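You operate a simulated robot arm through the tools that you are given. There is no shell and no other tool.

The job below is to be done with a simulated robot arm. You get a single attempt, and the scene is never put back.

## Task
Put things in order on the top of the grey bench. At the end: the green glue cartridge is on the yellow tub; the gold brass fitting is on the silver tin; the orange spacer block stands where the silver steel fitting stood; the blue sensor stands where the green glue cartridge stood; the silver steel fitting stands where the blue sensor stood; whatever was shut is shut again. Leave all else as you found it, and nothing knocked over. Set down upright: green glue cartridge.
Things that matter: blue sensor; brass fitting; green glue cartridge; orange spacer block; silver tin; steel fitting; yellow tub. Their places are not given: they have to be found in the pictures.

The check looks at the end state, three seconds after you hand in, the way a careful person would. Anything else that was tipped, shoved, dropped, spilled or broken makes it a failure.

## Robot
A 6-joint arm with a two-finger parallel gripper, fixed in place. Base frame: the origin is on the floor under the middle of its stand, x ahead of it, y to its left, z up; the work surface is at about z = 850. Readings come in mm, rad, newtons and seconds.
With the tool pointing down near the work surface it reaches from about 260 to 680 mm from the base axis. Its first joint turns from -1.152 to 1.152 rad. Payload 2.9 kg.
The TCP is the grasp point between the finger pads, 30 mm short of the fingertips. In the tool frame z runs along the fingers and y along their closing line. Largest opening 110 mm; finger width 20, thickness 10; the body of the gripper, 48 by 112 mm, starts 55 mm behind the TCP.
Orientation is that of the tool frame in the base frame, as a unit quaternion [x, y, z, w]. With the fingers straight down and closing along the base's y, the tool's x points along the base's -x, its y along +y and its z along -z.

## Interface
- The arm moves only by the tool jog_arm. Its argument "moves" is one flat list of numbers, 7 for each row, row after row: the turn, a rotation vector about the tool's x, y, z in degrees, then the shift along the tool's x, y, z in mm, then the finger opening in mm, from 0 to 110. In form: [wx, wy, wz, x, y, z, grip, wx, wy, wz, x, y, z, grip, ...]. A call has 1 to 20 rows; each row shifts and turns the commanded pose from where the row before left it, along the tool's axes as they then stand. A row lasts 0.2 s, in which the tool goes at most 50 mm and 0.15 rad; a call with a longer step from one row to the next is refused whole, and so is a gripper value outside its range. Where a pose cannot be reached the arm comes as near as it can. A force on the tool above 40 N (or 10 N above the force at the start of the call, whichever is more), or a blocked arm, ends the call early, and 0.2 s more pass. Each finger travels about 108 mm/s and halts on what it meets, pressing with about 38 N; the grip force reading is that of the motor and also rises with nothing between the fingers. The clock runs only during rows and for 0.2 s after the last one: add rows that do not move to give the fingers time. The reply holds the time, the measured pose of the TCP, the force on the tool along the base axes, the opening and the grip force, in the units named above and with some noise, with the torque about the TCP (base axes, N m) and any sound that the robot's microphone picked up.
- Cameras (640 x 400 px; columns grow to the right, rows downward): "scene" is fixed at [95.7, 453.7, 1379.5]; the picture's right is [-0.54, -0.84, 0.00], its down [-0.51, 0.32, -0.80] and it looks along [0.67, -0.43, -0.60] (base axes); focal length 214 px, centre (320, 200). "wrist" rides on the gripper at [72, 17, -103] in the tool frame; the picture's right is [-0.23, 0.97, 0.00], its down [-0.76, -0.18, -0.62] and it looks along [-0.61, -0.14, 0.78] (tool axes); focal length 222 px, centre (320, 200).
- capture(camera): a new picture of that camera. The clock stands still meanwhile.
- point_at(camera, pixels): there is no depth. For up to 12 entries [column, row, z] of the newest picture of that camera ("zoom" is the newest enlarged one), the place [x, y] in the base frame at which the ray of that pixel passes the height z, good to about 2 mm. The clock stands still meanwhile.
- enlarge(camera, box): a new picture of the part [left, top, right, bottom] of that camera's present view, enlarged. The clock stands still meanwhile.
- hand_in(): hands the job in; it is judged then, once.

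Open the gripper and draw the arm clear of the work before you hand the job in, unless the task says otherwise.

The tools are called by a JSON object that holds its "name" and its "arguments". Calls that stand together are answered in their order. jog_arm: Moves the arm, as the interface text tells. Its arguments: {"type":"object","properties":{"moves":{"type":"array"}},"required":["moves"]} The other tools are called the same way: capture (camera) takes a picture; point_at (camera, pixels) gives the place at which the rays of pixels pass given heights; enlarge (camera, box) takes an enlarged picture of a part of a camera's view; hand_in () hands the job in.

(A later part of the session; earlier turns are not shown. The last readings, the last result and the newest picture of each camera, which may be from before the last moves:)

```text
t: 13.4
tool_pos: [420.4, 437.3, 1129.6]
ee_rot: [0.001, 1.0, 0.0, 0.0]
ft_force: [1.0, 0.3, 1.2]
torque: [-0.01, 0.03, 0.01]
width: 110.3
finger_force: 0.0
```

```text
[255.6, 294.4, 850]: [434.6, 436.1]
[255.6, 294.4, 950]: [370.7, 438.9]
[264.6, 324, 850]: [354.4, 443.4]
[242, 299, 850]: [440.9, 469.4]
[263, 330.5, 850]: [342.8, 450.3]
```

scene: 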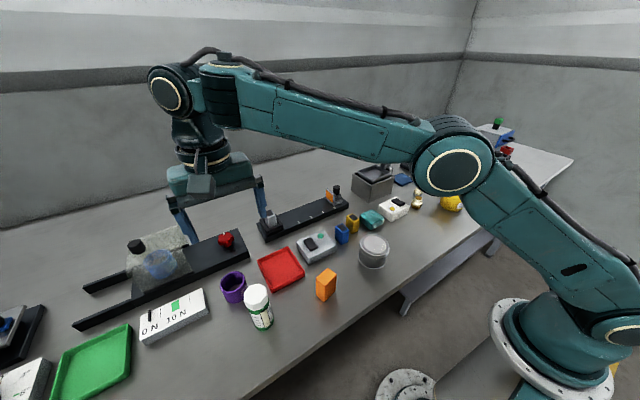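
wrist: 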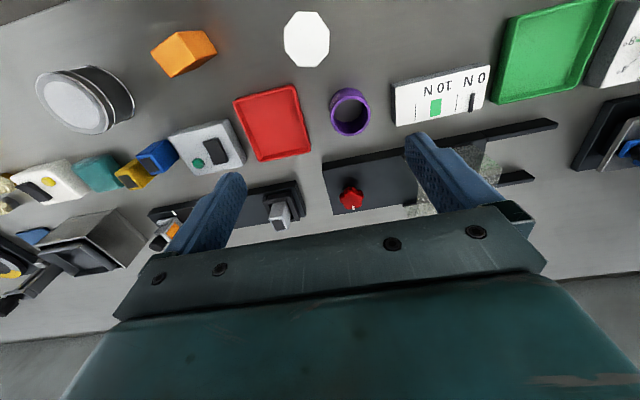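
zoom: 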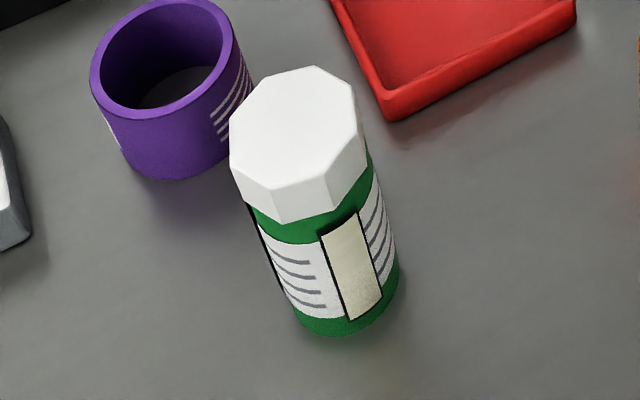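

Bottle: centre about (359,440), cap top ≈ 968, cap flats ≈43.5 mm with normals near 74°. I turn the tool by -16° (base yaw), i.e. +16° about tool z, after moving to just above the bottle.

{"name": "jog_arm", "arguments": {"moves": [0, 0, 0, 20.5, 0.9, 35, 110, 0, 0, 0, 20.5, 0.9, 35, 110, 0, 0, 0, 20.4, 0.9, 35, 110, 0, 0, 8, 0, 0, 0, 110, 0, 0, 8, 0, 0, 0, 110, 0, 0, 0, 0, 0, 0, 110]}}

{"name": "capture", "arguments": {"camera": "wrist"}}

{"name": "enlarge", "arguments": {"camera": "wrist", "box": [200, 80, 440, 240]}}

{"name": "enlarge", "arguments": {"camera": "scene", "box": [180, 200, 340, 340]}}

```text
t: 14.8
tool_pos: [360.3, 441.3, 1025.5]
ee_rot: [0.14, 0.99, 0.0, -0.001]
ft_force: [0.6, -0.4, -0.2]
torque: [0.0, -0.01, 0.02]
width: 110.2
finger_force: 0.1
```

```text
taken
```

wrist: 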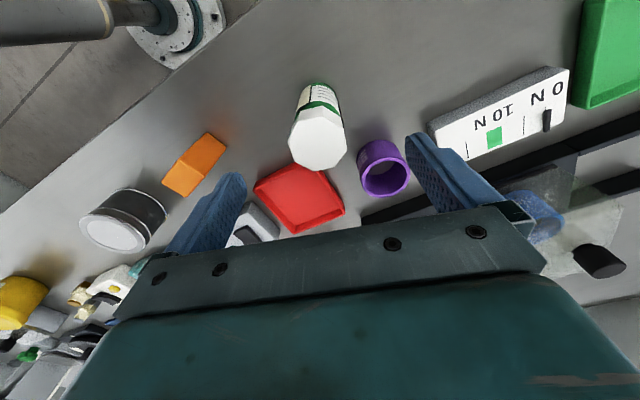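

```text
2.50 times, centred on (320, 160) of wrist
```

zoom: 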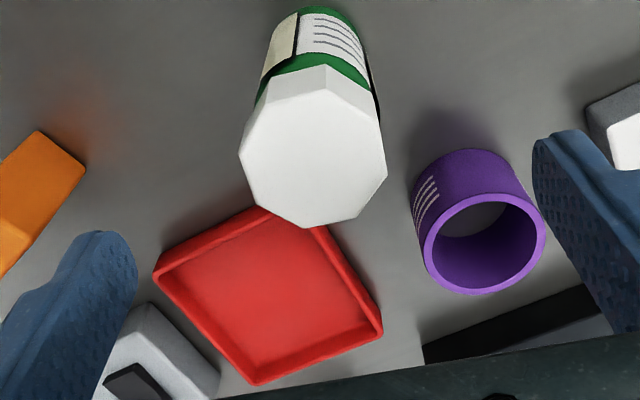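

```text
2.86 times, centred on (260, 270) of scene
```

zoom: 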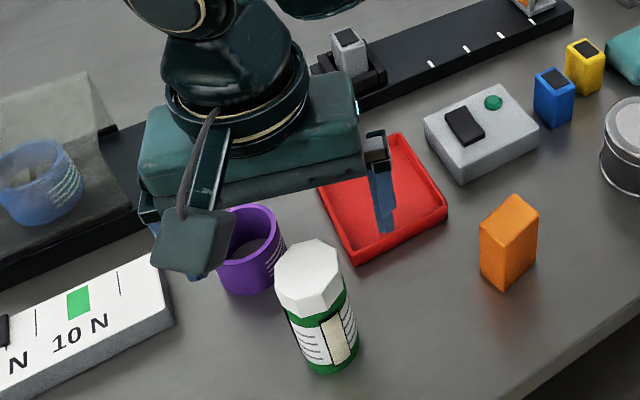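

The cap is at about (318,142) in the wrist view. I enlarge it to measure centre and flats in this pose, and check the purple cup's clearance.

{"name": "enlarge", "arguments": {"camera": "wrist", "box": [278, 95, 358, 175]}}

{"name": "point_at", "arguments": {"camera": "wrist", "pixels": [[386, 173, 850], [386, 173, 900], [358, 172, 900], [411, 168, 900], [318, 145, 968]]}}

{"name": "point_at", "arguments": {"camera": "scene", "pixels": [[232, 279, 850], [232, 279, 900], [234, 303, 850]]}}

```text
5.00 times, centred on (318, 135) of wrist
```

zoom: 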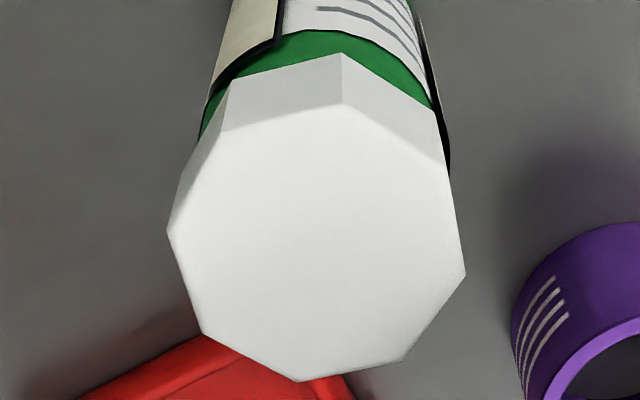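

```text
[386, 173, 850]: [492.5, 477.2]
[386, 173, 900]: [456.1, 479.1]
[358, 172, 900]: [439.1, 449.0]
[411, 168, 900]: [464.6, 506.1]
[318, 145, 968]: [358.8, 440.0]
```

```text
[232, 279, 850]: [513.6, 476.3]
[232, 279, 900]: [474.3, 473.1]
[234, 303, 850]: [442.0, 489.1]
```

The cap's flats line up with the closing line and the TCP is within 2 mm of the centre (358.8,440). I descend to TCP z ≈ 945 and look before closing.

{"name": "jog_arm", "arguments": {"moves": [0, 0, 0, 1, -1.5, 40, 110, 0, 0, 0, 0, 0, 40, 80, 0, 0, 0, 0, 0, 0, 70, 0, 0, 0, 0, 0, 0, 70]}}

{"name": "capture", "arguments": {"camera": "wrist"}}

{"name": "enlarge", "arguments": {"camera": "scene", "box": [180, 230, 340, 340]}}

```text
t: 15.8
tool_pos: [359.4, 440.1, 946.1]
ee_rot: [0.14, 0.99, 0.0, 0.0]
ft_force: [-0.2, 0.6, 0.2]
torque: [0.03, 0.0, 0.0]
width: 70.4
finger_force: 0.1
```

```text
taken
```

wrist: 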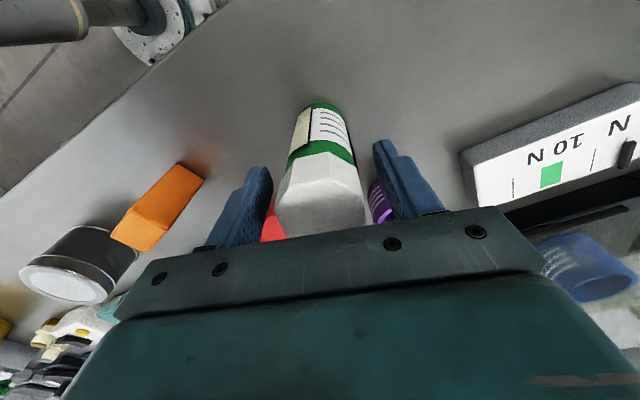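

```text
3.64 times, centred on (260, 285) of scene
```

zoom: 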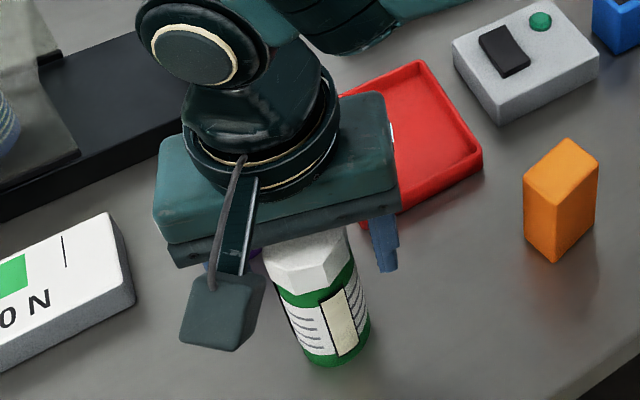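

The cap sits centred between the fingers. I close on it and hold, then read width and force.

{"name": "jog_arm", "arguments": {"moves": [0, 0, 0, 0, 0, 0, 30, 0, 0, 0, 0, 0, 0, 30, 0, 0, 0, 0, 0, 0, 30]}}

{"name": "capture", "arguments": {"camera": "wrist"}}

```text
t: 16.6
tool_pos: [359.6, 439.9, 946.2]
ee_rot: [0.138, 0.99, 0.001, 0.001]
ft_force: [0.1, -0.6, 0.4]
torque: [0.01, -0.05, 0.0]
width: 43.3
finger_force: 38.2
```

```text
taken
```

wrist: 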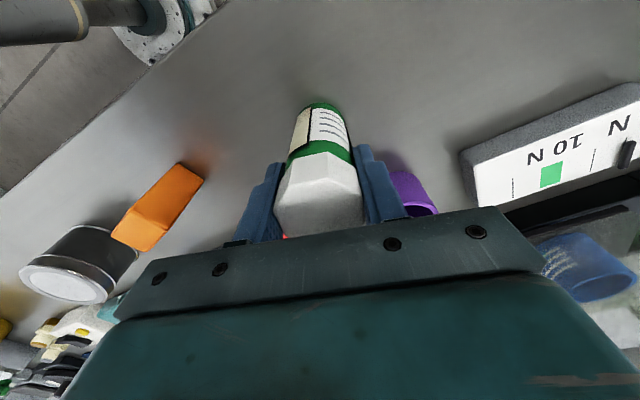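

Gripped at 43.3 mm across the flats. I lift a little, then on up to about z = 1100, watching the load.

{"name": "jog_arm", "arguments": {"moves": [0, 0, 0, 0, 0, -10, 30, 0, 0, 0, 0, 0, -15, 30, 0, 0, 0, 0, 0, -25, 30, 0, 0, 0, 0, 0, -35, 30, 0, 0, 0, 0, 0, -35, 30, 0, 0, 0, 0, 0, -35, 30, 0, 0, 0, 0, 0, 0, 30]}}

{"name": "capture", "arguments": {"camera": "wrist"}}

{"name": "capture", "arguments": {"camera": "scene"}}

```text
t: 18.2
tool_pos: [358.6, 441.0, 1101.2]
ee_rot: [0.139, 0.99, 0.0, 0.0]
ft_force: [-0.3, 0.3, -2.8]
torque: [-0.04, 0.0, 0.01]
width: 43.3
finger_force: 38.5
```

```text
taken
```

wrist: 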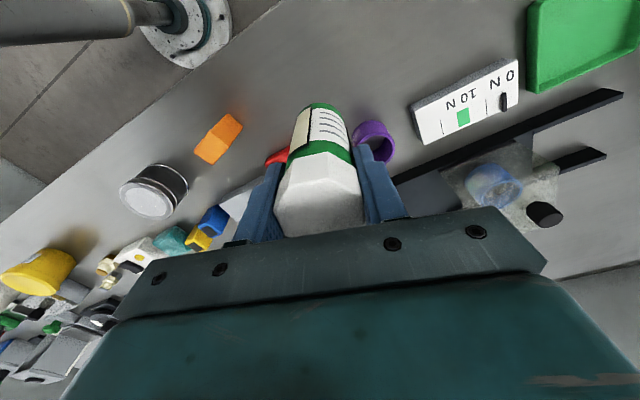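

```text
taken
```

scene: 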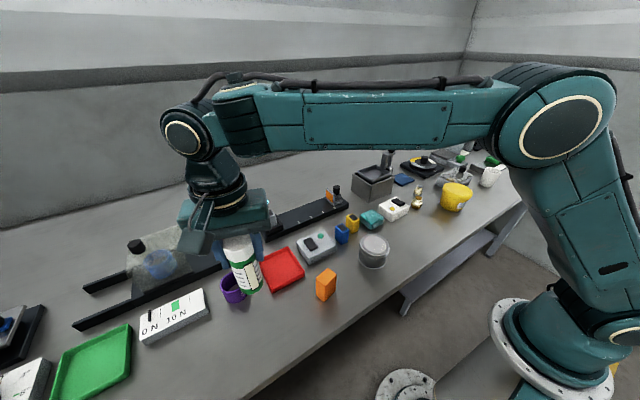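

The load is about 2.8 N and the bottle hangs straight. I turn back to yaw 0 and carry it across at this height to above the tub at (376,-340).

{"name": "jog_arm", "arguments": {"moves": [0, 0, -8, 0, 0, 0, 30, 0, 0, -8, 0, 0, 0, 30, 0, 0, 0, -1.02, -40, 0, 30, 0, 0, 0, -1.02, -46, 0, 30, 0, 0, 0, -1.02, -46, 0, 30, 0, 0, 0, -1.02, -46, 0, 30, 0, 0, 0, -1.02, -46, 0, 30, 0, 0, 0, -1.02, -46, 0, 30, 0, 0, 0, -1.02, -46, 0, 30, 0, 0, 0, -1.02, -46, 0, 30, 0, 0, 0, -1.02, -46, 0, 30, 0, 0, 0, -1.02, -46, 0, 30, 0, 0, 0, -1.02, -46, 0, 30, 0, 0, 0, -1.02, -46, 0, 30, 0, 0, 0, -1.02, -46, 0, 30, 0, 0, 0, -1.02, -46, 0, 30, 0, 0, 0, -1.02, -46, 0, 30, 0, 0, 0, -1.02, -40, 0, 30, 0, 0, 0, -1.02, -30, 0, 30, 0, 0, 0, 0, 0, 0, 30]}}

{"name": "capture", "arguments": {"camera": "wrist"}}

{"name": "capture", "arguments": {"camera": "scene"}}

```text
t: 22.4
tool_pos: [376.6, -316.1, 1102.1]
ee_rot: [0.0, 1.0, 0.0, 0.001]
ft_force: [-0.3, -1.0, -2.4]
torque: [-0.02, 0.0, -0.01]
width: 43.2
finger_force: 37.8
```

```text
taken
```

wrist: 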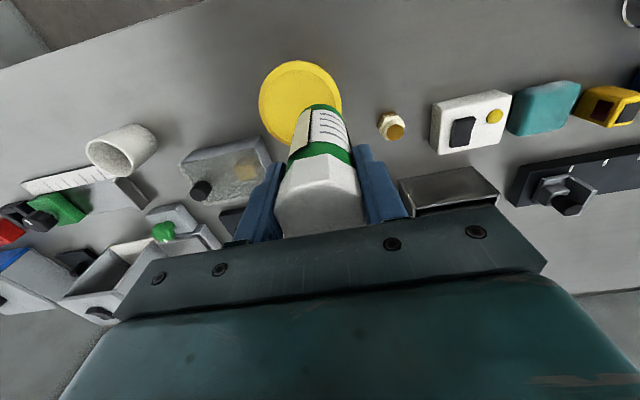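

```text
taken
```

scene: 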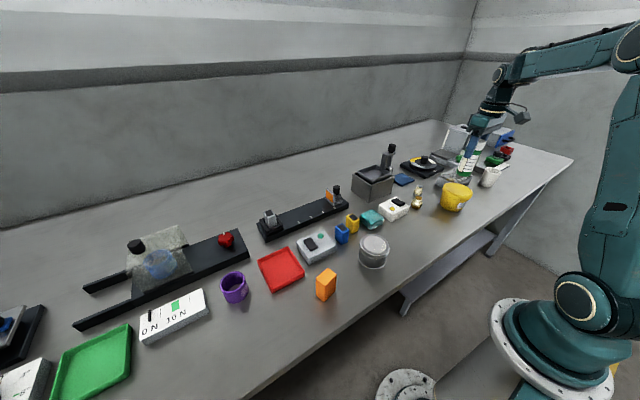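

I am 24 mm short in y on purpose of the limit; before going on I measure the tub lid again from here.

{"name": "enlarge", "arguments": {"camera": "wrist", "box": [240, 50, 360, 150]}}

{"name": "point_at", "arguments": {"camera": "wrist", "pixels": [[301, 103, 923]]}}

```text
4.00 times, centred on (300, 100) of wrist
```

zoom: 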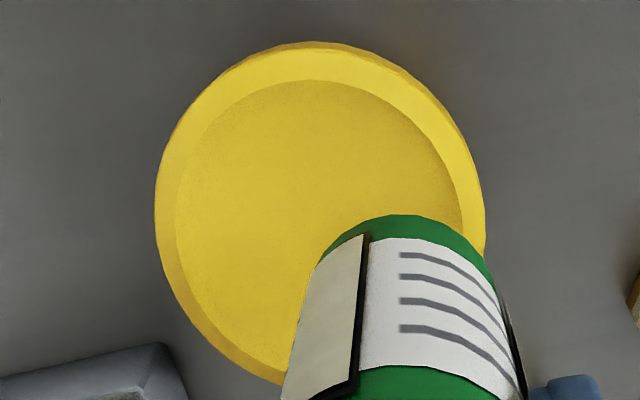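

```text
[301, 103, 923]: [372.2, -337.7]
```

The lid centre agrees with (375.5,-339.5). I shift over it and lower to TCP z ≈ 1030, some 11 mm above expected contact.

{"name": "jog_arm", "arguments": {"moves": [0, 0, 0, 1, -23.5, 0, 30, 0, 0, 0, 0, 0, 25, 30, 0, 0, 0, 0, 0, 25, 30, 0, 0, 0, 0, 0, 20, 30, 0, 0, 0, 0, 0, 0, 30]}}

{"name": "capture", "arguments": {"camera": "wrist"}}

{"name": "enlarge", "arguments": {"camera": "scene", "box": [420, 130, 500, 220]}}

```text
t: 23.6
tool_pos: [375.9, -337.9, 1031.2]
ee_rot: [0.0, 1.0, -0.001, 0.0]
ft_force: [-0.1, -0.3, -1.4]
torque: [0.01, 0.0, 0.0]
width: 43.1
finger_force: 38.4
```

```text
taken
```

wrist: 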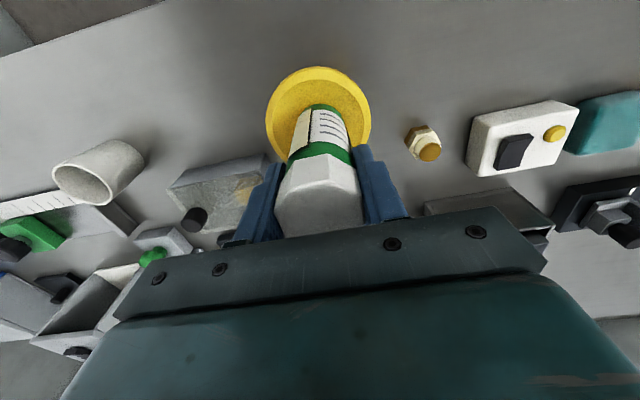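

```text
4.44 times, centred on (460, 175) of scene
```

zoom: 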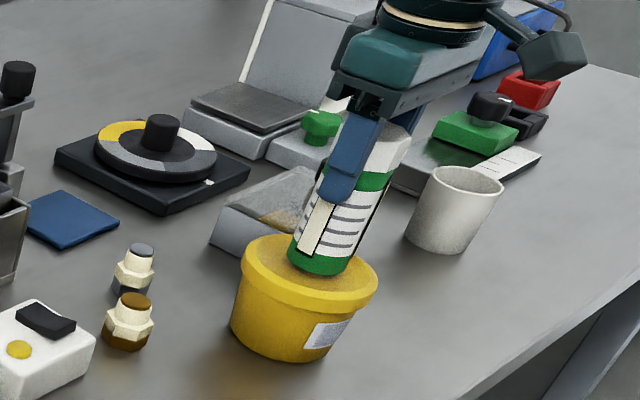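

It looks well centred over the tub. I lower slowly in small steps and watch the vertical force.

{"name": "jog_arm", "arguments": {"moves": [0, 0, 0, 0, -1.5, 2, 30, 0, 0, 0, 0, 0, 2, 30, 0, 0, 0, 0, 0, 2, 30, 0, 0, 0, 0, 0, 1.5, 30, 0, 0, 0, 0, 0, 0, 30]}}

{"name": "jog_arm", "arguments": {"moves": [0, 0, 0, 0, 0, 1.2, 30, 0, 0, 0, 0, 0, 1.2, 30, 0, 0, 0, 0, 0, 0, 30]}}

```text
t: 24.8
tool_pos: [375.2, -339.8, 1026.0]
ee_rot: [0.001, 1.0, -0.001, 0.002]
ft_force: [-5.1, 7.5, 31.7]
torque: [0.76, 0.52, 0.09]
width: 43.5
finger_force: 37.6
```

```text
t: 25.6
tool_pos: [375.1, -337.8, 1024.2]
ee_rot: [0.0, 1.0, -0.003, 0.003]
ft_force: [1.0, 3.2, 35.4]
torque: [0.66, -0.23, -0.03]
width: 43.4
finger_force: 38.1
```

Contact came earlier than expected: 35 N at z ≈ 1024, lid top is nearer 930. I raise a little at once to take the push off.

{"name": "jog_arm", "arguments": {"moves": [0, 0, 0, 0, 0, -2, 30, 0, 0, 0, 0, 0, -1.5, 30, 0, 0, 0, 0, 0, 0, 30]}}

{"name": "capture", "arguments": {"camera": "wrist"}}

{"name": "enlarge", "arguments": {"camera": "scene", "box": [420, 130, 500, 220]}}

```text
t: 26.4
tool_pos: [374.7, -339.2, 1024.6]
ee_rot: [0.0, 1.0, 0.0, 0.0]
ft_force: [4.3, -2.4, 11.9]
torque: [-0.18, -0.74, -0.01]
width: 43.4
finger_force: 37.8
```

```text
taken
```

wrist: 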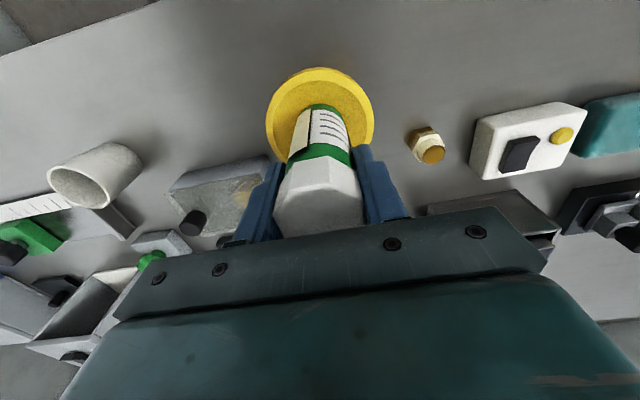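

```text
4.44 times, centred on (460, 175) of scene
```

zoom: 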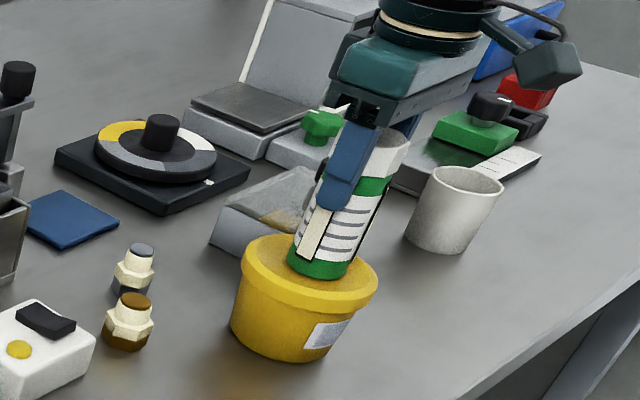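

Force fell to 12 N. I raise another millimetre to unload the tub nearly fully before opening.

{"name": "jog_arm", "arguments": {"moves": [0, 0, 0, 0, 0, -0.7, 30, 0, 0, 0, 0, 0, 0, 30]}}

```text
t: 27.0
tool_pos: [372.6, -338.6, 1023.7]
ee_rot: [0.001, 1.0, 0.0, -0.001]
ft_force: [1.7, -0.5, 3.3]
torque: [-0.16, -0.2, -0.08]
width: 43.3
finger_force: 37.6
```

Load is only 3 N now. I open the fingers stepwise, wait, and look before moving away.

{"name": "jog_arm", "arguments": {"moves": [0, 0, 0, 0, 0, 0, 46, 0, 0, 0, 0, 0, 0, 52, 0, 0, 0, 0, 0, 0, 66, 0, 0, 0, 0, 0, 0, 66]}}

{"name": "capture", "arguments": {"camera": "wrist"}}

{"name": "enlarge", "arguments": {"camera": "scene", "box": [420, 130, 500, 220]}}

```text
t: 28.0
tool_pos: [376.0, -338.7, 1025.1]
ee_rot: [0.0, 1.0, -0.001, 0.0]
ft_force: [0.1, -0.4, -0.5]
torque: [-0.03, -0.03, 0.04]
width: 66.1
finger_force: 0.1
```

```text
taken
```

wrist: 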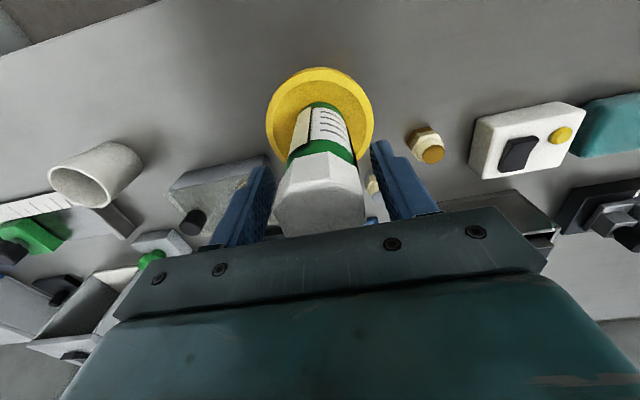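

```text
4.44 times, centred on (460, 175) of scene
```

zoom: 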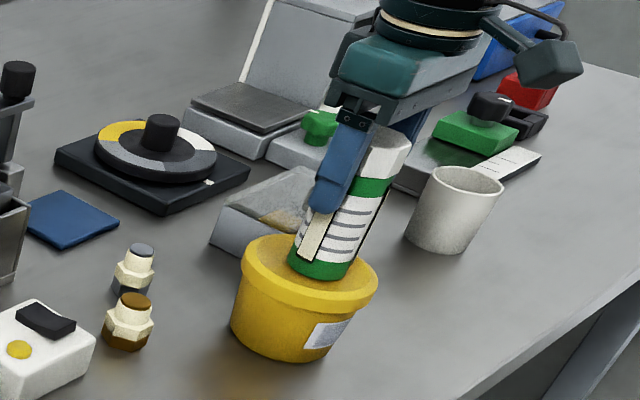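

The bottle stands upright on the tub's lid. I open wider, rise 85 mm clear of the cap, and move over the brass fitting.

{"name": "jog_arm", "arguments": {"moves": [0, 0, 0, 0, 0, 0, 80, 0, 0, 0, 0, 0, -40, 80, 0, 0, 0, 0, 0, -45, 80, 0, 0, 0, -24.4, 39.4, 0, 80, 0, 0, 0, -24.4, 39.4, 0, 80, 0, 0, 0, -24.4, 39.4, 0, 80, 0, 0, 0, 0, 0, 0, 80]}}

{"name": "capture", "arguments": {"camera": "wrist"}}

{"name": "capture", "arguments": {"camera": "scene"}}

{"name": "enlarge", "arguments": {"camera": "scene", "box": [410, 130, 500, 220]}}

```text
t: 29.6
tool_pos: [449.5, -220.5, 1111.0]
ee_rot: [0.0, 1.0, 0.0, 0.0]
ft_force: [0.5, -0.4, -0.5]
torque: [0.02, -0.01, 0.04]
width: 79.9
finger_force: 0.0
```

```text
taken
```

wrist: 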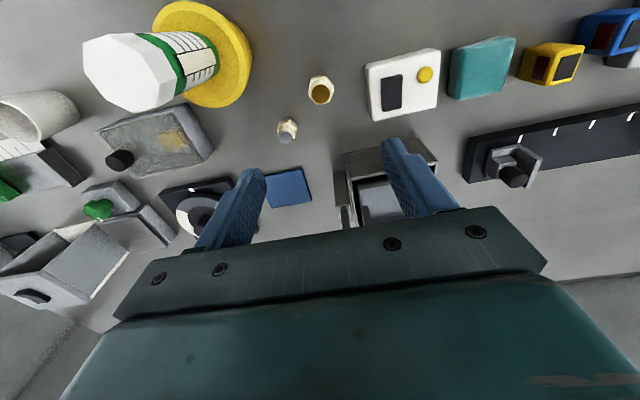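

```text
taken
```

scene: 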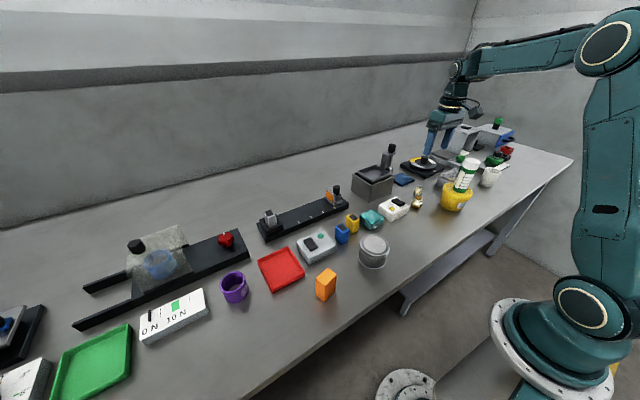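

```text
4.44 times, centred on (455, 175) of scene
```

zoom: 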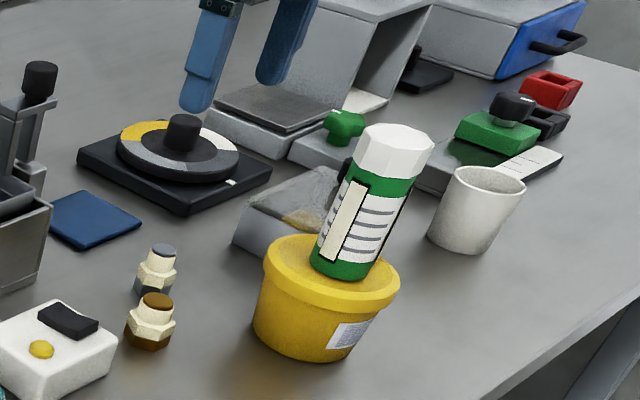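

The bottle is upright on the tub (its lean in the picture matches the perspective). Now I turn the tool to yaw -33° to meet the brass hex flats and descend to z ≈ 960 for a check.

{"name": "jog_arm", "arguments": {"moves": [0, 0, 8.25, 0, 0, 0, 80, 0, 0, 8.25, 0, 0, 0, 80, 0, 0, 8.25, 0, 0, 0, 80, 0, 0, 8.25, 0, 0, 0, 80, 0, 0, 0, 0, 0, 40, 80, 0, 0, 0, 0, 0, 40, 80, 0, 0, 0, 0, 0, 40, 80, 0, 0, 0, 0, 0, 31, 80, 0, 0, 0, 0, 0, 0, 80]}}

{"name": "capture", "arguments": {"camera": "wrist"}}

{"name": "enlarge", "arguments": {"camera": "wrist", "box": [260, 90, 380, 190]}}

```text
t: 31.6
tool_pos: [446.8, -220.0, 959.5]
ee_rot: [0.285, 0.959, 0.0, 0.0]
ft_force: [0.8, -0.4, -0.1]
torque: [0.02, 0.0, 0.03]
width: 80.2
finger_force: 0.1
```

```text
taken
```

wrist: 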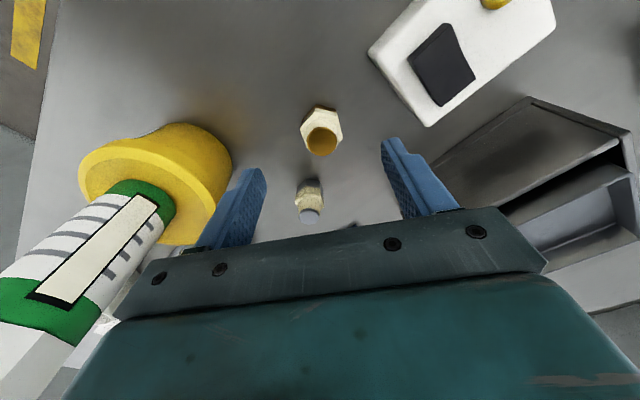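

```text
4.00 times, centred on (320, 140) of wrist
```

zoom: 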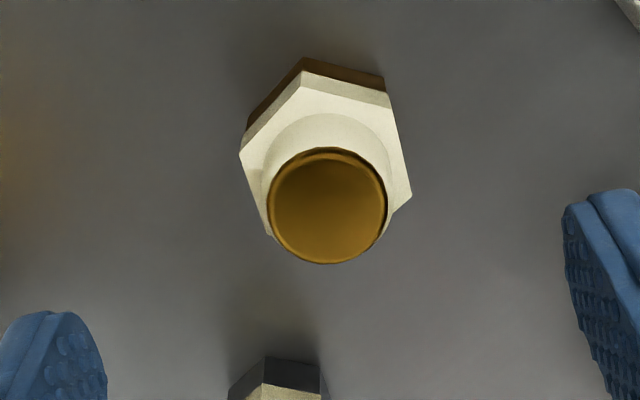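

The hex flats are parallel to the finger faces. I get the brass centre from this view: top disc at pixel (321.75,141.5).

{"name": "point_at", "arguments": {"camera": "wrist", "pixels": [[321.75, 141.5, 880], [321.75, 141.5, 890], [321.75, 141.5, 900], [309.5, 215.5, 895], [309.5, 215.5, 905]]}}

```text
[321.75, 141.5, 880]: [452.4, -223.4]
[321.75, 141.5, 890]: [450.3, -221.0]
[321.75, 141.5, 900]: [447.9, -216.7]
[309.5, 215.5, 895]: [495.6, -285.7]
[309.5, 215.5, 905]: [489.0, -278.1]
```

Brass centre is (450.3,-221). I descend to TCP z ≈ 886 (fingertips at 856) and check before closing.

{"name": "jog_arm", "arguments": {"moves": [0, 0, 0, -1, 0, 36, 70, 0, 0, 0, 0, 0, 36, 66, 0, 0, 0, 0, 0, 0, 66]}}

{"name": "capture", "arguments": {"camera": "wrist"}}

{"name": "enlarge", "arguments": {"camera": "wrist", "box": [260, 110, 380, 210]}}

```text
t: 32.4
tool_pos: [449.0, -220.9, 886.6]
ee_rot: [0.284, 0.959, 0.0, 0.0]
ft_force: [0.5, -0.5, 0.5]
torque: [-0.01, 0.01, 0.0]
width: 66.1
finger_force: 0.1
```

```text
taken
```

wrist: 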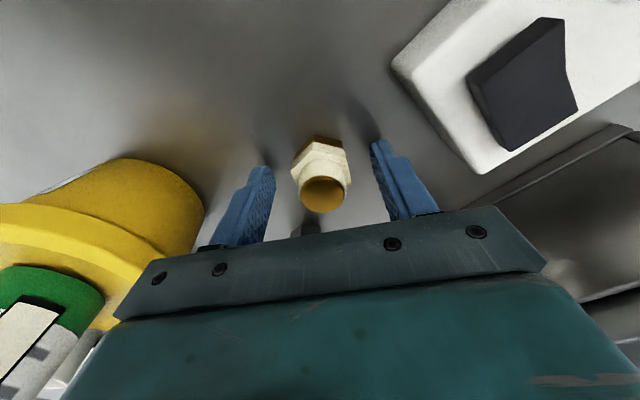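

```text
4.00 times, centred on (320, 160) of wrist
```

zoom: 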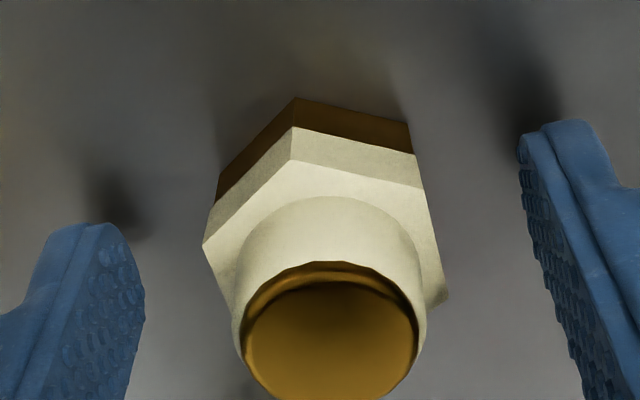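

The fitting is centred between the fingers. I close on the hex flats.

{"name": "jog_arm", "arguments": {"moves": [0, 0, 0, 0, 0, 0, 40, 0, 0, 0, 0, 0, 0, 22, 0, 0, 0, 0, 0, 0, 22, 0, 0, 0, 0, 0, 0, 22]}}

{"name": "capture", "arguments": {"camera": "wrist"}}

```text
t: 33.4
tool_pos: [448.2, -220.0, 886.9]
ee_rot: [0.284, 0.959, 0.0, 0.0]
ft_force: [-0.2, -0.4, -1.0]
torque: [0.0, -0.01, 0.01]
width: 32.0
finger_force: 37.9
```

```text
taken
```

wrist: 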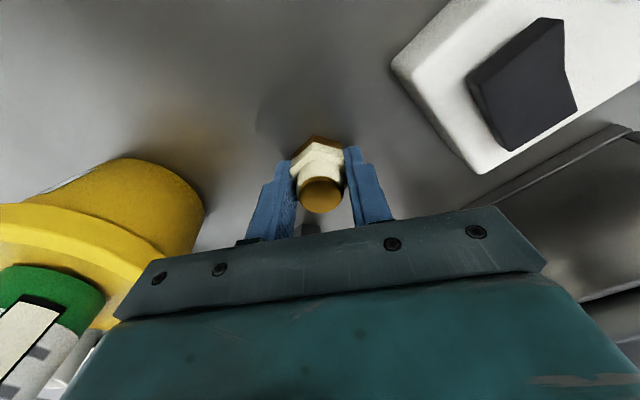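

Gripped at 32 mm. I lift straight up about 150 mm and look at the held fitting.

{"name": "jog_arm", "arguments": {"moves": [0, 0, 0, 0, 0, -10, 22, 0, 0, 0, 0, 0, -30, 22, 0, 0, 0, 0, 0, -40, 22, 0, 0, 0, 0, 0, -40, 22, 0, 0, 0, 0, 0, -40, 22, 0, 0, 0, 0, 0, 0, 22]}}

{"name": "capture", "arguments": {"camera": "wrist"}}

{"name": "capture", "arguments": {"camera": "scene"}}

```text
t: 34.8
tool_pos: [449.5, -221.8, 1049.0]
ee_rot: [0.284, 0.959, 0.001, -0.001]
ft_force: [0.5, -0.9, -0.5]
torque: [-0.04, -0.02, -0.01]
width: 32.2
finger_force: 37.5
```

```text
taken
```

wrist: 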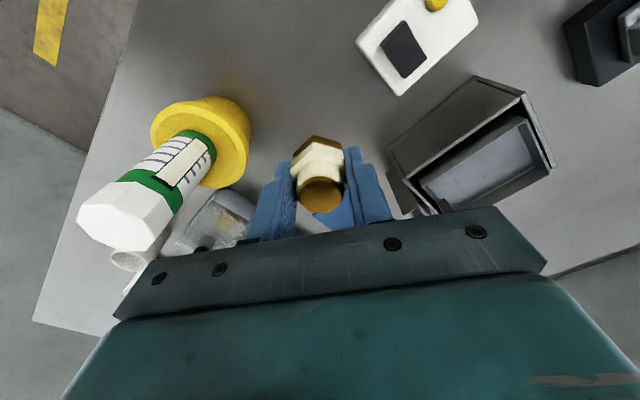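

```text
taken
```

scene: 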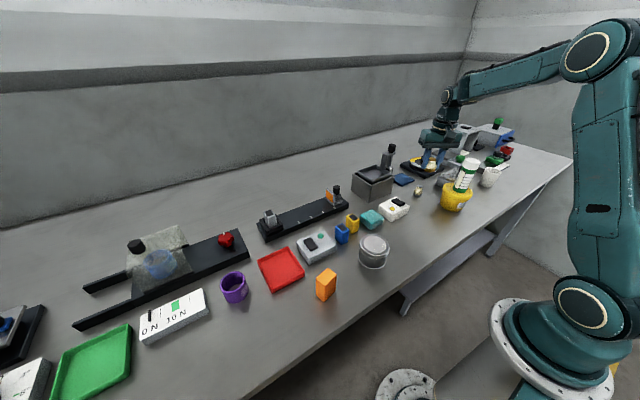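

Held well. I turn back to yaw 0 and carry it to above the tin at (356,100).

{"name": "jog_arm", "arguments": {"moves": [0, 0, -8.25, 0, 0, 0, 22, 0, 0, -8.25, 0, 0, 0, 22, 0, 0, -8.25, 0, 0, 0, 22, 0, 0, -8.25, 0, 0, 0, 22, 0, 0, 0, 11.7, 40.1, 0, 22, 0, 0, 0, 11.7, 40.1, 0, 22, 0, 0, 0, 11.7, 40.1, 0, 22, 0, 0, 0, 11.7, 40.1, 0, 22, 0, 0, 0, 11.7, 40.1, 0, 22, 0, 0, 0, 11.7, 40.1, 0, 22, 0, 0, 0, 11.7, 40.1, 0, 22, 0, 0, 0, 11.7, 40.1, 0, 22, 0, 0, 0, 0, 0, 0, 22]}}

{"name": "capture", "arguments": {"camera": "wrist"}}

{"name": "enlarge", "arguments": {"camera": "wrist", "box": [250, 70, 390, 190]}}

{"name": "capture", "arguments": {"camera": "scene"}}

```text
t: 37.6
tool_pos: [355.5, 100.4, 1046.7]
ee_rot: [-0.001, 1.0, -0.001, 0.0]
ft_force: [0.4, -0.8, -0.4]
torque: [0.01, -0.02, 0.01]
width: 31.7
finger_force: 37.9
```

```text
taken
```

wrist: 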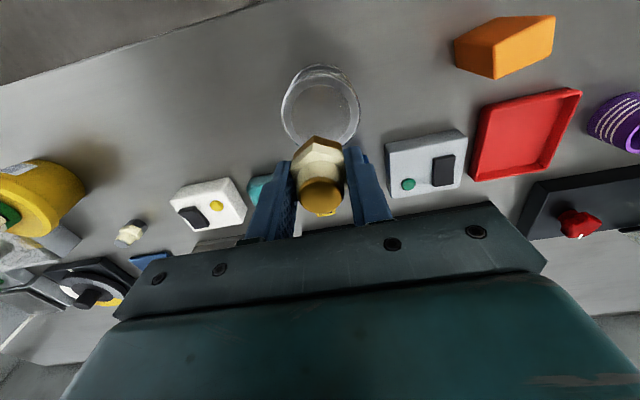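

```text
3.33 times, centred on (320, 130) of wrist
```

zoom: 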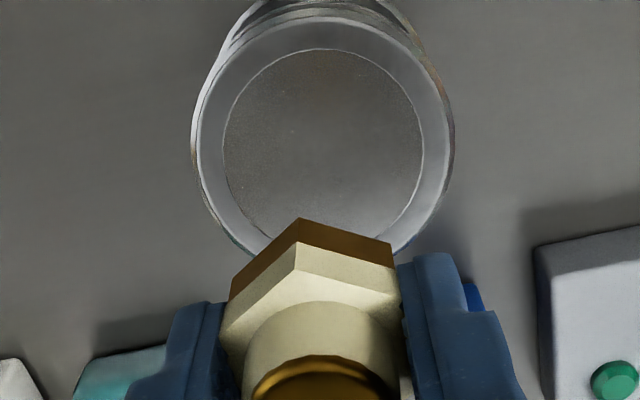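

```text
taken
```

scene: 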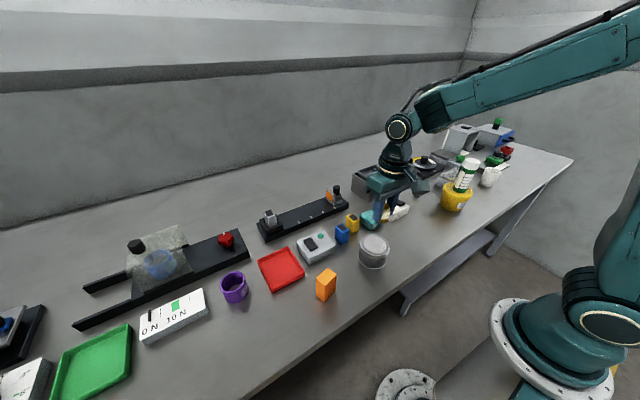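

The fitting is aligned above the tin's disc (321,113). I lower to z ≈ 963, then continue in small careful steps.

{"name": "jog_arm", "arguments": {"moves": [0, 0, 0, 0, 0, 40, 22, 0, 0, 0, 0, 0, 30, 22, 0, 0, 0, 0, 0, 13, 22, 0, 0, 0, 0, 0, 0, 22]}}

{"name": "enlarge", "arguments": {"camera": "scene", "box": [330, 190, 430, 280]}}

{"name": "enlarge", "arguments": {"camera": "wrist", "box": [250, 90, 390, 190]}}

```text
t: 38.6
tool_pos: [356.4, 99.9, 964.3]
ee_rot: [0.0, 1.0, 0.0, 0.0]
ft_force: [0.8, -0.4, -1.2]
torque: [-0.01, 0.02, 0.0]
width: 32.0
finger_force: 38.1
```

```text
4.44 times, centred on (380, 235) of scene
```

zoom: 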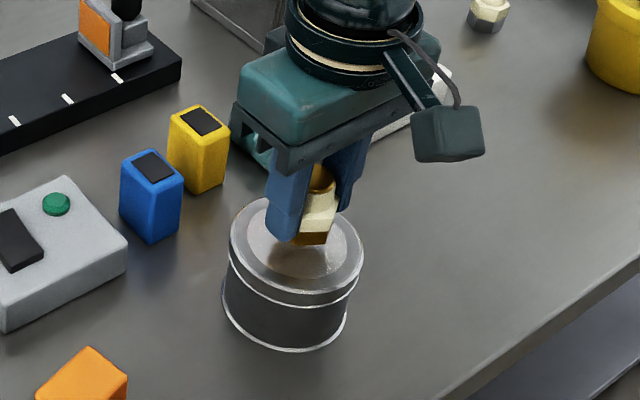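

```text
4.00 times, centred on (320, 140) of wrist
```

zoom: 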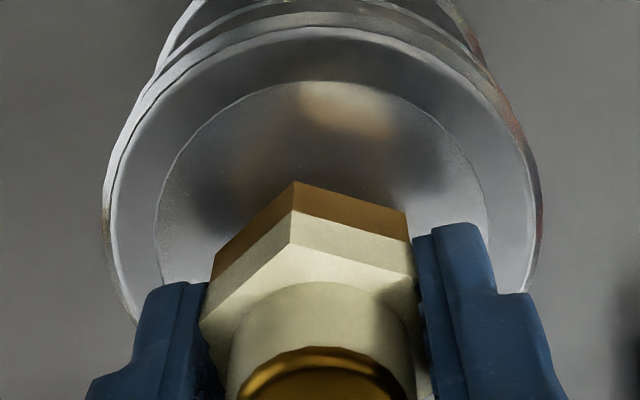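

There is still a gap of a centimetre or so. I lower 6 mm in small steps and read the force.

{"name": "jog_arm", "arguments": {"moves": [0, 0, 0, 0, 0, 2, 22, 0, 0, 0, 0, 0, 2, 22, 0, 0, 0, 0, 0, 2, 22, 0, 0, 0, 0, 0, 0, 22]}}

```text
t: 39.6
tool_pos: [355.9, 100.1, 958.0]
ee_rot: [0.0, 1.0, 0.001, 0.001]
ft_force: [-0.1, 0.4, -1.2]
torque: [0.0, -0.07, -0.02]
width: 32.1
finger_force: 38.0
```

No contact yet at z = 958. I go down another 4 mm.

{"name": "jog_arm", "arguments": {"moves": [0, 0, 0, 0, 0, 1.5, 22, 0, 0, 0, 0, 0, 1.5, 22, 0, 0, 0, 0, 0, 1, 22, 0, 0, 0, 0, 0, 0, 22]}}

{"name": "enlarge", "arguments": {"camera": "scene", "box": [350, 210, 400, 260]}}

```text
t: 40.6
tool_pos: [355.8, 99.8, 953.8]
ee_rot: [0.0, 1.0, 0.0, 0.0]
ft_force: [0.0, -0.2, -0.8]
torque: [0.01, -0.02, 0.0]
width: 32.0
finger_force: 37.6
```

```text
8.00 times, centred on (375, 235) of scene
```

zoom: 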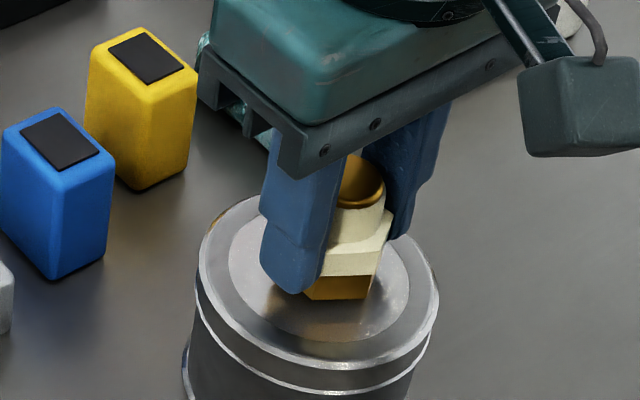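

Nearly touching: the fitting's base and its reflection almost meet. I lower 2 mm more.

{"name": "jog_arm", "arguments": {"moves": [0, 0, 0, 0, 0, 1, 22, 0, 0, 0, 0, 0, 1, 22, 0, 0, 0, 0, 0, 0, 22]}}

```text
t: 41.4
tool_pos: [355.9, 98.8, 951.7]
ee_rot: [-0.001, 1.0, 0.0, 0.0]
ft_force: [0.1, -0.2, -0.8]
torque: [-0.01, -0.01, 0.0]
width: 32.2
finger_force: 37.9
```

No contact yet at 951.7. Another 1.6 mm in small steps.

{"name": "jog_arm", "arguments": {"moves": [0, 0, 0, 0, 0, 0.8, 22, 0, 0, 0, 0, 0, 0.8, 22, 0, 0, 0, 0, 0, 0, 22]}}

{"name": "enlarge", "arguments": {"camera": "scene", "box": [350, 210, 400, 260]}}

```text
t: 42.2
tool_pos: [355.2, 99.4, 949.9]
ee_rot: [0.0, 1.0, 0.0, 0.001]
ft_force: [-0.1, -0.2, -0.3]
torque: [-0.04, -0.01, 0.01]
width: 32.2
finger_force: 38.5
```

```text
8.00 times, centred on (375, 235) of scene
```

zoom: 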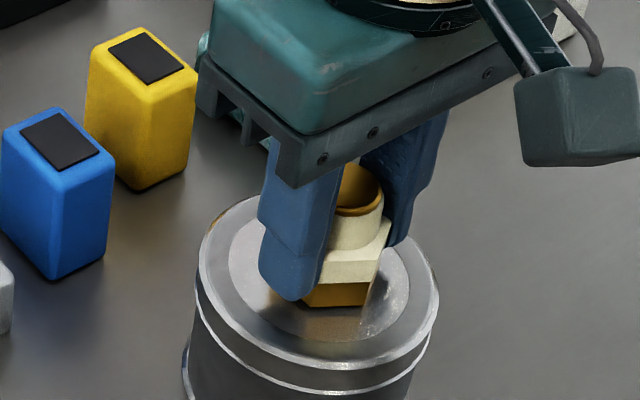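

The base edge now meets its reflection and the load reading has dropped to -0.3 N. One more small step down to confirm contact.

{"name": "jog_arm", "arguments": {"moves": [0, 0, 0, 0, 0, 0.6, 22, 0, 0, 0, 0, 0, 0, 22]}}

```text
t: 42.8
tool_pos: [356.5, 99.0, 950.8]
ee_rot: [0.001, 1.0, 0.0, 0.0]
ft_force: [-0.9, 0.2, -0.7]
torque: [0.0, 0.03, 0.02]
width: 32.3
finger_force: 38.1
```

{"name": "jog_arm", "arguments": {"moves": [0, 0, 0, 0, 0, 0.7, 22, 0, 0, 0, 0, 0, 0.7, 22, 0, 0, 0, 0, 0, 0, 22]}}

```text
t: 43.6
tool_pos: [355.7, 98.5, 947.8]
ee_rot: [0.0, 1.0, 0.0, 0.0]
ft_force: [0.9, 0.1, -0.4]
torque: [-0.02, -0.02, -0.02]
width: 32.0
finger_force: 38.1
```

Still no clear contact at about 948 (reading -0.4 N). I step down another 1.4 mm and look.

{"name": "jog_arm", "arguments": {"moves": [0, 0, 0, 0, 0, 0.7, 22, 0, 0, 0, 0, 0, 0.7, 22, 0, 0, 0, 0, 0, 0, 22]}}

{"name": "enlarge", "arguments": {"camera": "scene", "box": [350, 210, 400, 260]}}

{"name": "enlarge", "arguments": {"camera": "wrist", "box": [250, 90, 390, 190]}}

```text
t: 44.4
tool_pos: [356.0, 100.3, 948.1]
ee_rot: [0.0, 1.0, 0.001, 0.001]
ft_force: [-7.0, -3.0, 27.9]
torque: [-0.1, 0.47, 0.0]
width: 32.2
finger_force: 37.9
```

```text
8.00 times, centred on (375, 235) of scene
```

zoom: 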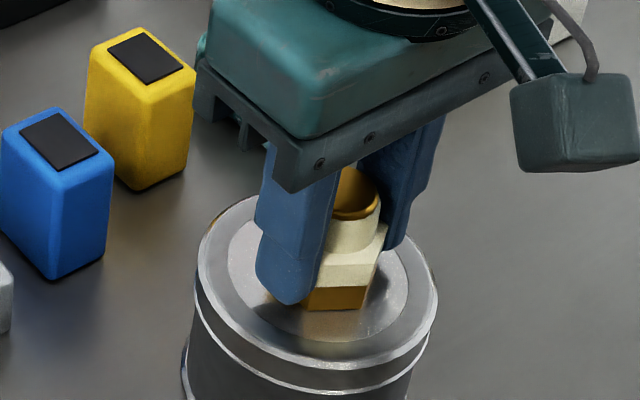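

```text
4.00 times, centred on (320, 140) of wrist
```

zoom: 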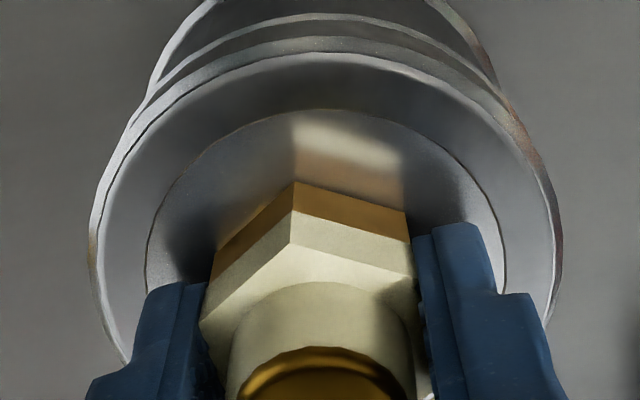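

Contact now (28 N). I raise 0.7 mm to unload before opening.

{"name": "jog_arm", "arguments": {"moves": [0, 0, 0, 0, 0, -0.6, 22, 0, 0, 0, 0, 0, 0, 22]}}

```text
t: 45.0
tool_pos: [357.0, 99.6, 947.6]
ee_rot: [0.0, 1.0, -0.001, 0.001]
ft_force: [-2.0, -1.5, 20.2]
torque: [-0.04, 0.11, 0.04]
width: 31.8
finger_force: 38.3
```

Still 20 N; I raise another 1 mm.

{"name": "jog_arm", "arguments": {"moves": [0, 0, 0, 0, 0, -0.8, 22, 0, 0, 0, 0, 0, 0, 22]}}

```text
t: 45.6
tool_pos: [354.9, 98.9, 947.9]
ee_rot: [0.0, 1.0, 0.0, -0.001]
ft_force: [1.0, 0.4, 2.2]
torque: [0.01, -0.09, -0.01]
width: 31.8
finger_force: 38.7
```

Load is 2 N. I open the fingers stepwise and look.

{"name": "jog_arm", "arguments": {"moves": [0, 0, 0, 0, 0, 0, 35, 0, 0, 0, 0, 0, 0, 42, 0, 0, 0, 0, 0, 0, 52, 0, 0, 0, 0, 0, 0, 52]}}

{"name": "enlarge", "arguments": {"camera": "scene", "box": [350, 210, 400, 260]}}

{"name": "enlarge", "arguments": {"camera": "wrist", "box": [250, 90, 390, 190]}}

```text
t: 46.6
tool_pos: [355.4, 100.2, 948.8]
ee_rot: [0.0, 1.0, 0.0, 0.0]
ft_force: [1.9, -0.4, 0.3]
torque: [0.02, 0.02, -0.02]
width: 51.8
finger_force: 0.1
```

```text
8.00 times, centred on (375, 235) of scene
```

zoom: 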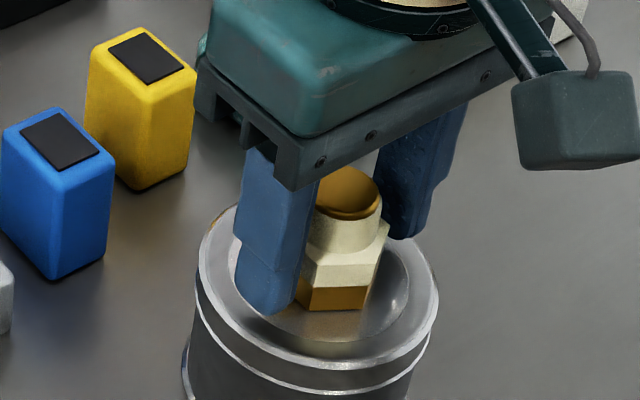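

```text
4.00 times, centred on (320, 140) of wrist
```

zoom: 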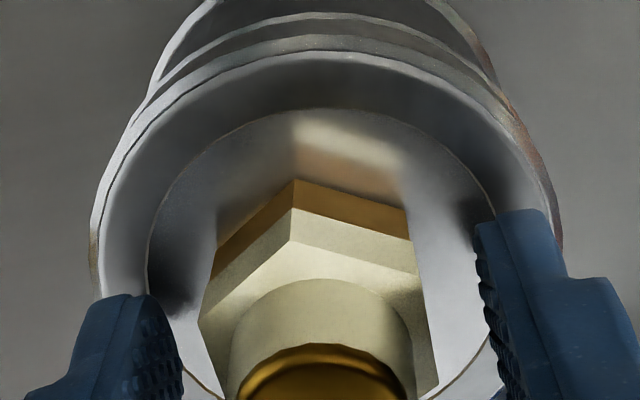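

The brass fitting stands on the tin's disc. I rise clear and move over the blue sensor near (464,134).

{"name": "jog_arm", "arguments": {"moves": [0, 0, 0, 0, 0, -20, 52, 0, 0, 0, 0, 0, -40, 60, 0, 0, 0, 0, 0, -35, 60, 0, 0, 0, -36, 11.3, 0, 60, 0, 0, 0, -36, 11.3, 0, 60, 0, 0, 0, -36.5, 11.4, 0, 60, 0, 0, 0, 0, 0, 0, 60]}}

{"name": "capture", "arguments": {"camera": "wrist"}}

{"name": "enlarge", "arguments": {"camera": "wrist", "box": [260, 60, 380, 160]}}

{"name": "capture", "arguments": {"camera": "scene"}}

```text
t: 48.2
tool_pos: [464.9, 134.9, 1042.3]
ee_rot: [-0.001, 1.0, 0.0, 0.001]
ft_force: [0.7, -0.7, 0.3]
torque: [0.01, -0.01, -0.03]
width: 60.2
finger_force: 0.0
```

```text
taken
```

wrist: 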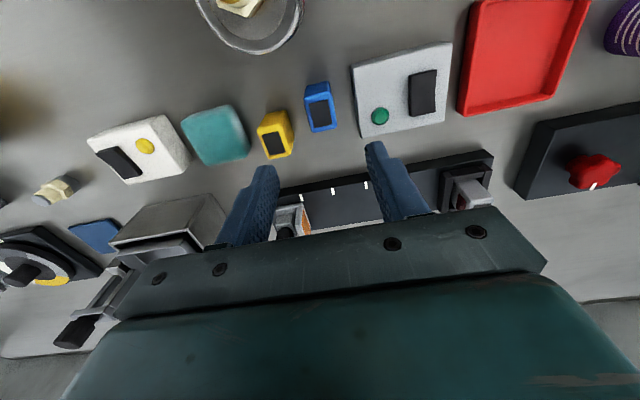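

```text
4.00 times, centred on (320, 110) of wrist
```

zoom: 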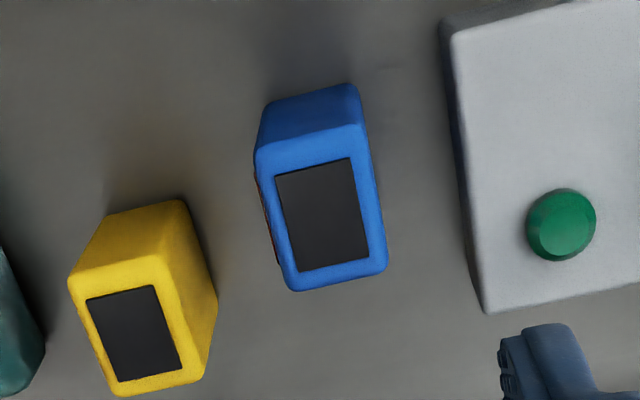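

```text
taken
```

scene: 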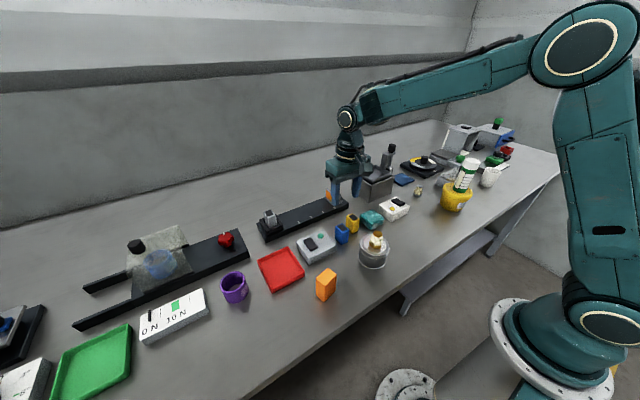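

I take the sensor's top corners from this view for its centre and yaw, and the nearest edges of its neighbours.

{"name": "point_at", "arguments": {"camera": "wrist", "pixels": [[321.3, 111.8, 907], [303.75, 96.75, 907], [330.5, 91, 907], [337, 127, 907], [314, 132.5, 907], [355, 70, 870], [360, 134, 870], [281.75, 116, 907], [288.75, 152.5, 907], [292, 115, 880]]}}

```text
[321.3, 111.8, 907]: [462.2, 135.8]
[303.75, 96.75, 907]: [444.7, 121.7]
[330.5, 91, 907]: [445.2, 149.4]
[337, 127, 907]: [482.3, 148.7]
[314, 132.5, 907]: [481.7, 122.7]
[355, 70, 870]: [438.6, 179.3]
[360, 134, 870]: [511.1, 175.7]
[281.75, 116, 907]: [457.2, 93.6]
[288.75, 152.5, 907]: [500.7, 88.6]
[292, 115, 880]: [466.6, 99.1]
```

Sensor centre ≈ (463,135.7), 27 mm wide in y; gap to the grey device about 27 mm. I narrow the fingers to 44 mm and descend to z ≈ 945 for a check.

{"name": "jog_arm", "arguments": {"moves": [0, 0, 0, 1.4, 1.2, 0, 44, 0, 0, 0, 0, 0, 40, 44, 0, 0, 0, 0, 0, 40, 44, 0, 0, 0, 0, 0, 17, 44, 0, 0, 0, 0, 0, 0, 44]}}

{"name": "capture", "arguments": {"camera": "wrist"}}

{"name": "enlarge", "arguments": {"camera": "wrist", "box": [260, 100, 380, 200]}}

```text
t: 49.4
tool_pos: [462.7, 134.4, 946.2]
ee_rot: [0.0, 1.0, 0.0, 0.001]
ft_force: [0.1, -0.4, -0.8]
torque: [-0.04, 0.0, -0.01]
width: 44.3
finger_force: 0.0
```

```text
taken
```

wrist: 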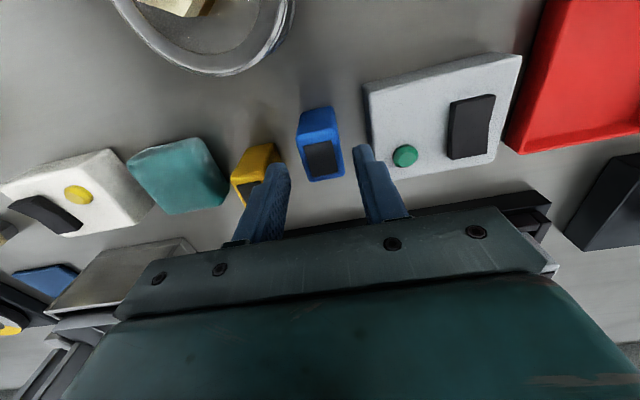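

```text
4.00 times, centred on (320, 150) of wrist
```

zoom: 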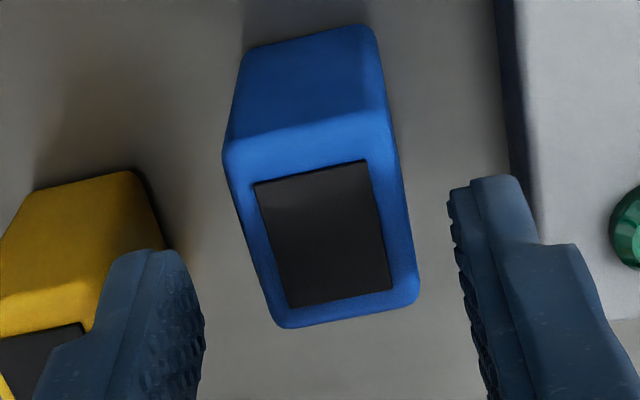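

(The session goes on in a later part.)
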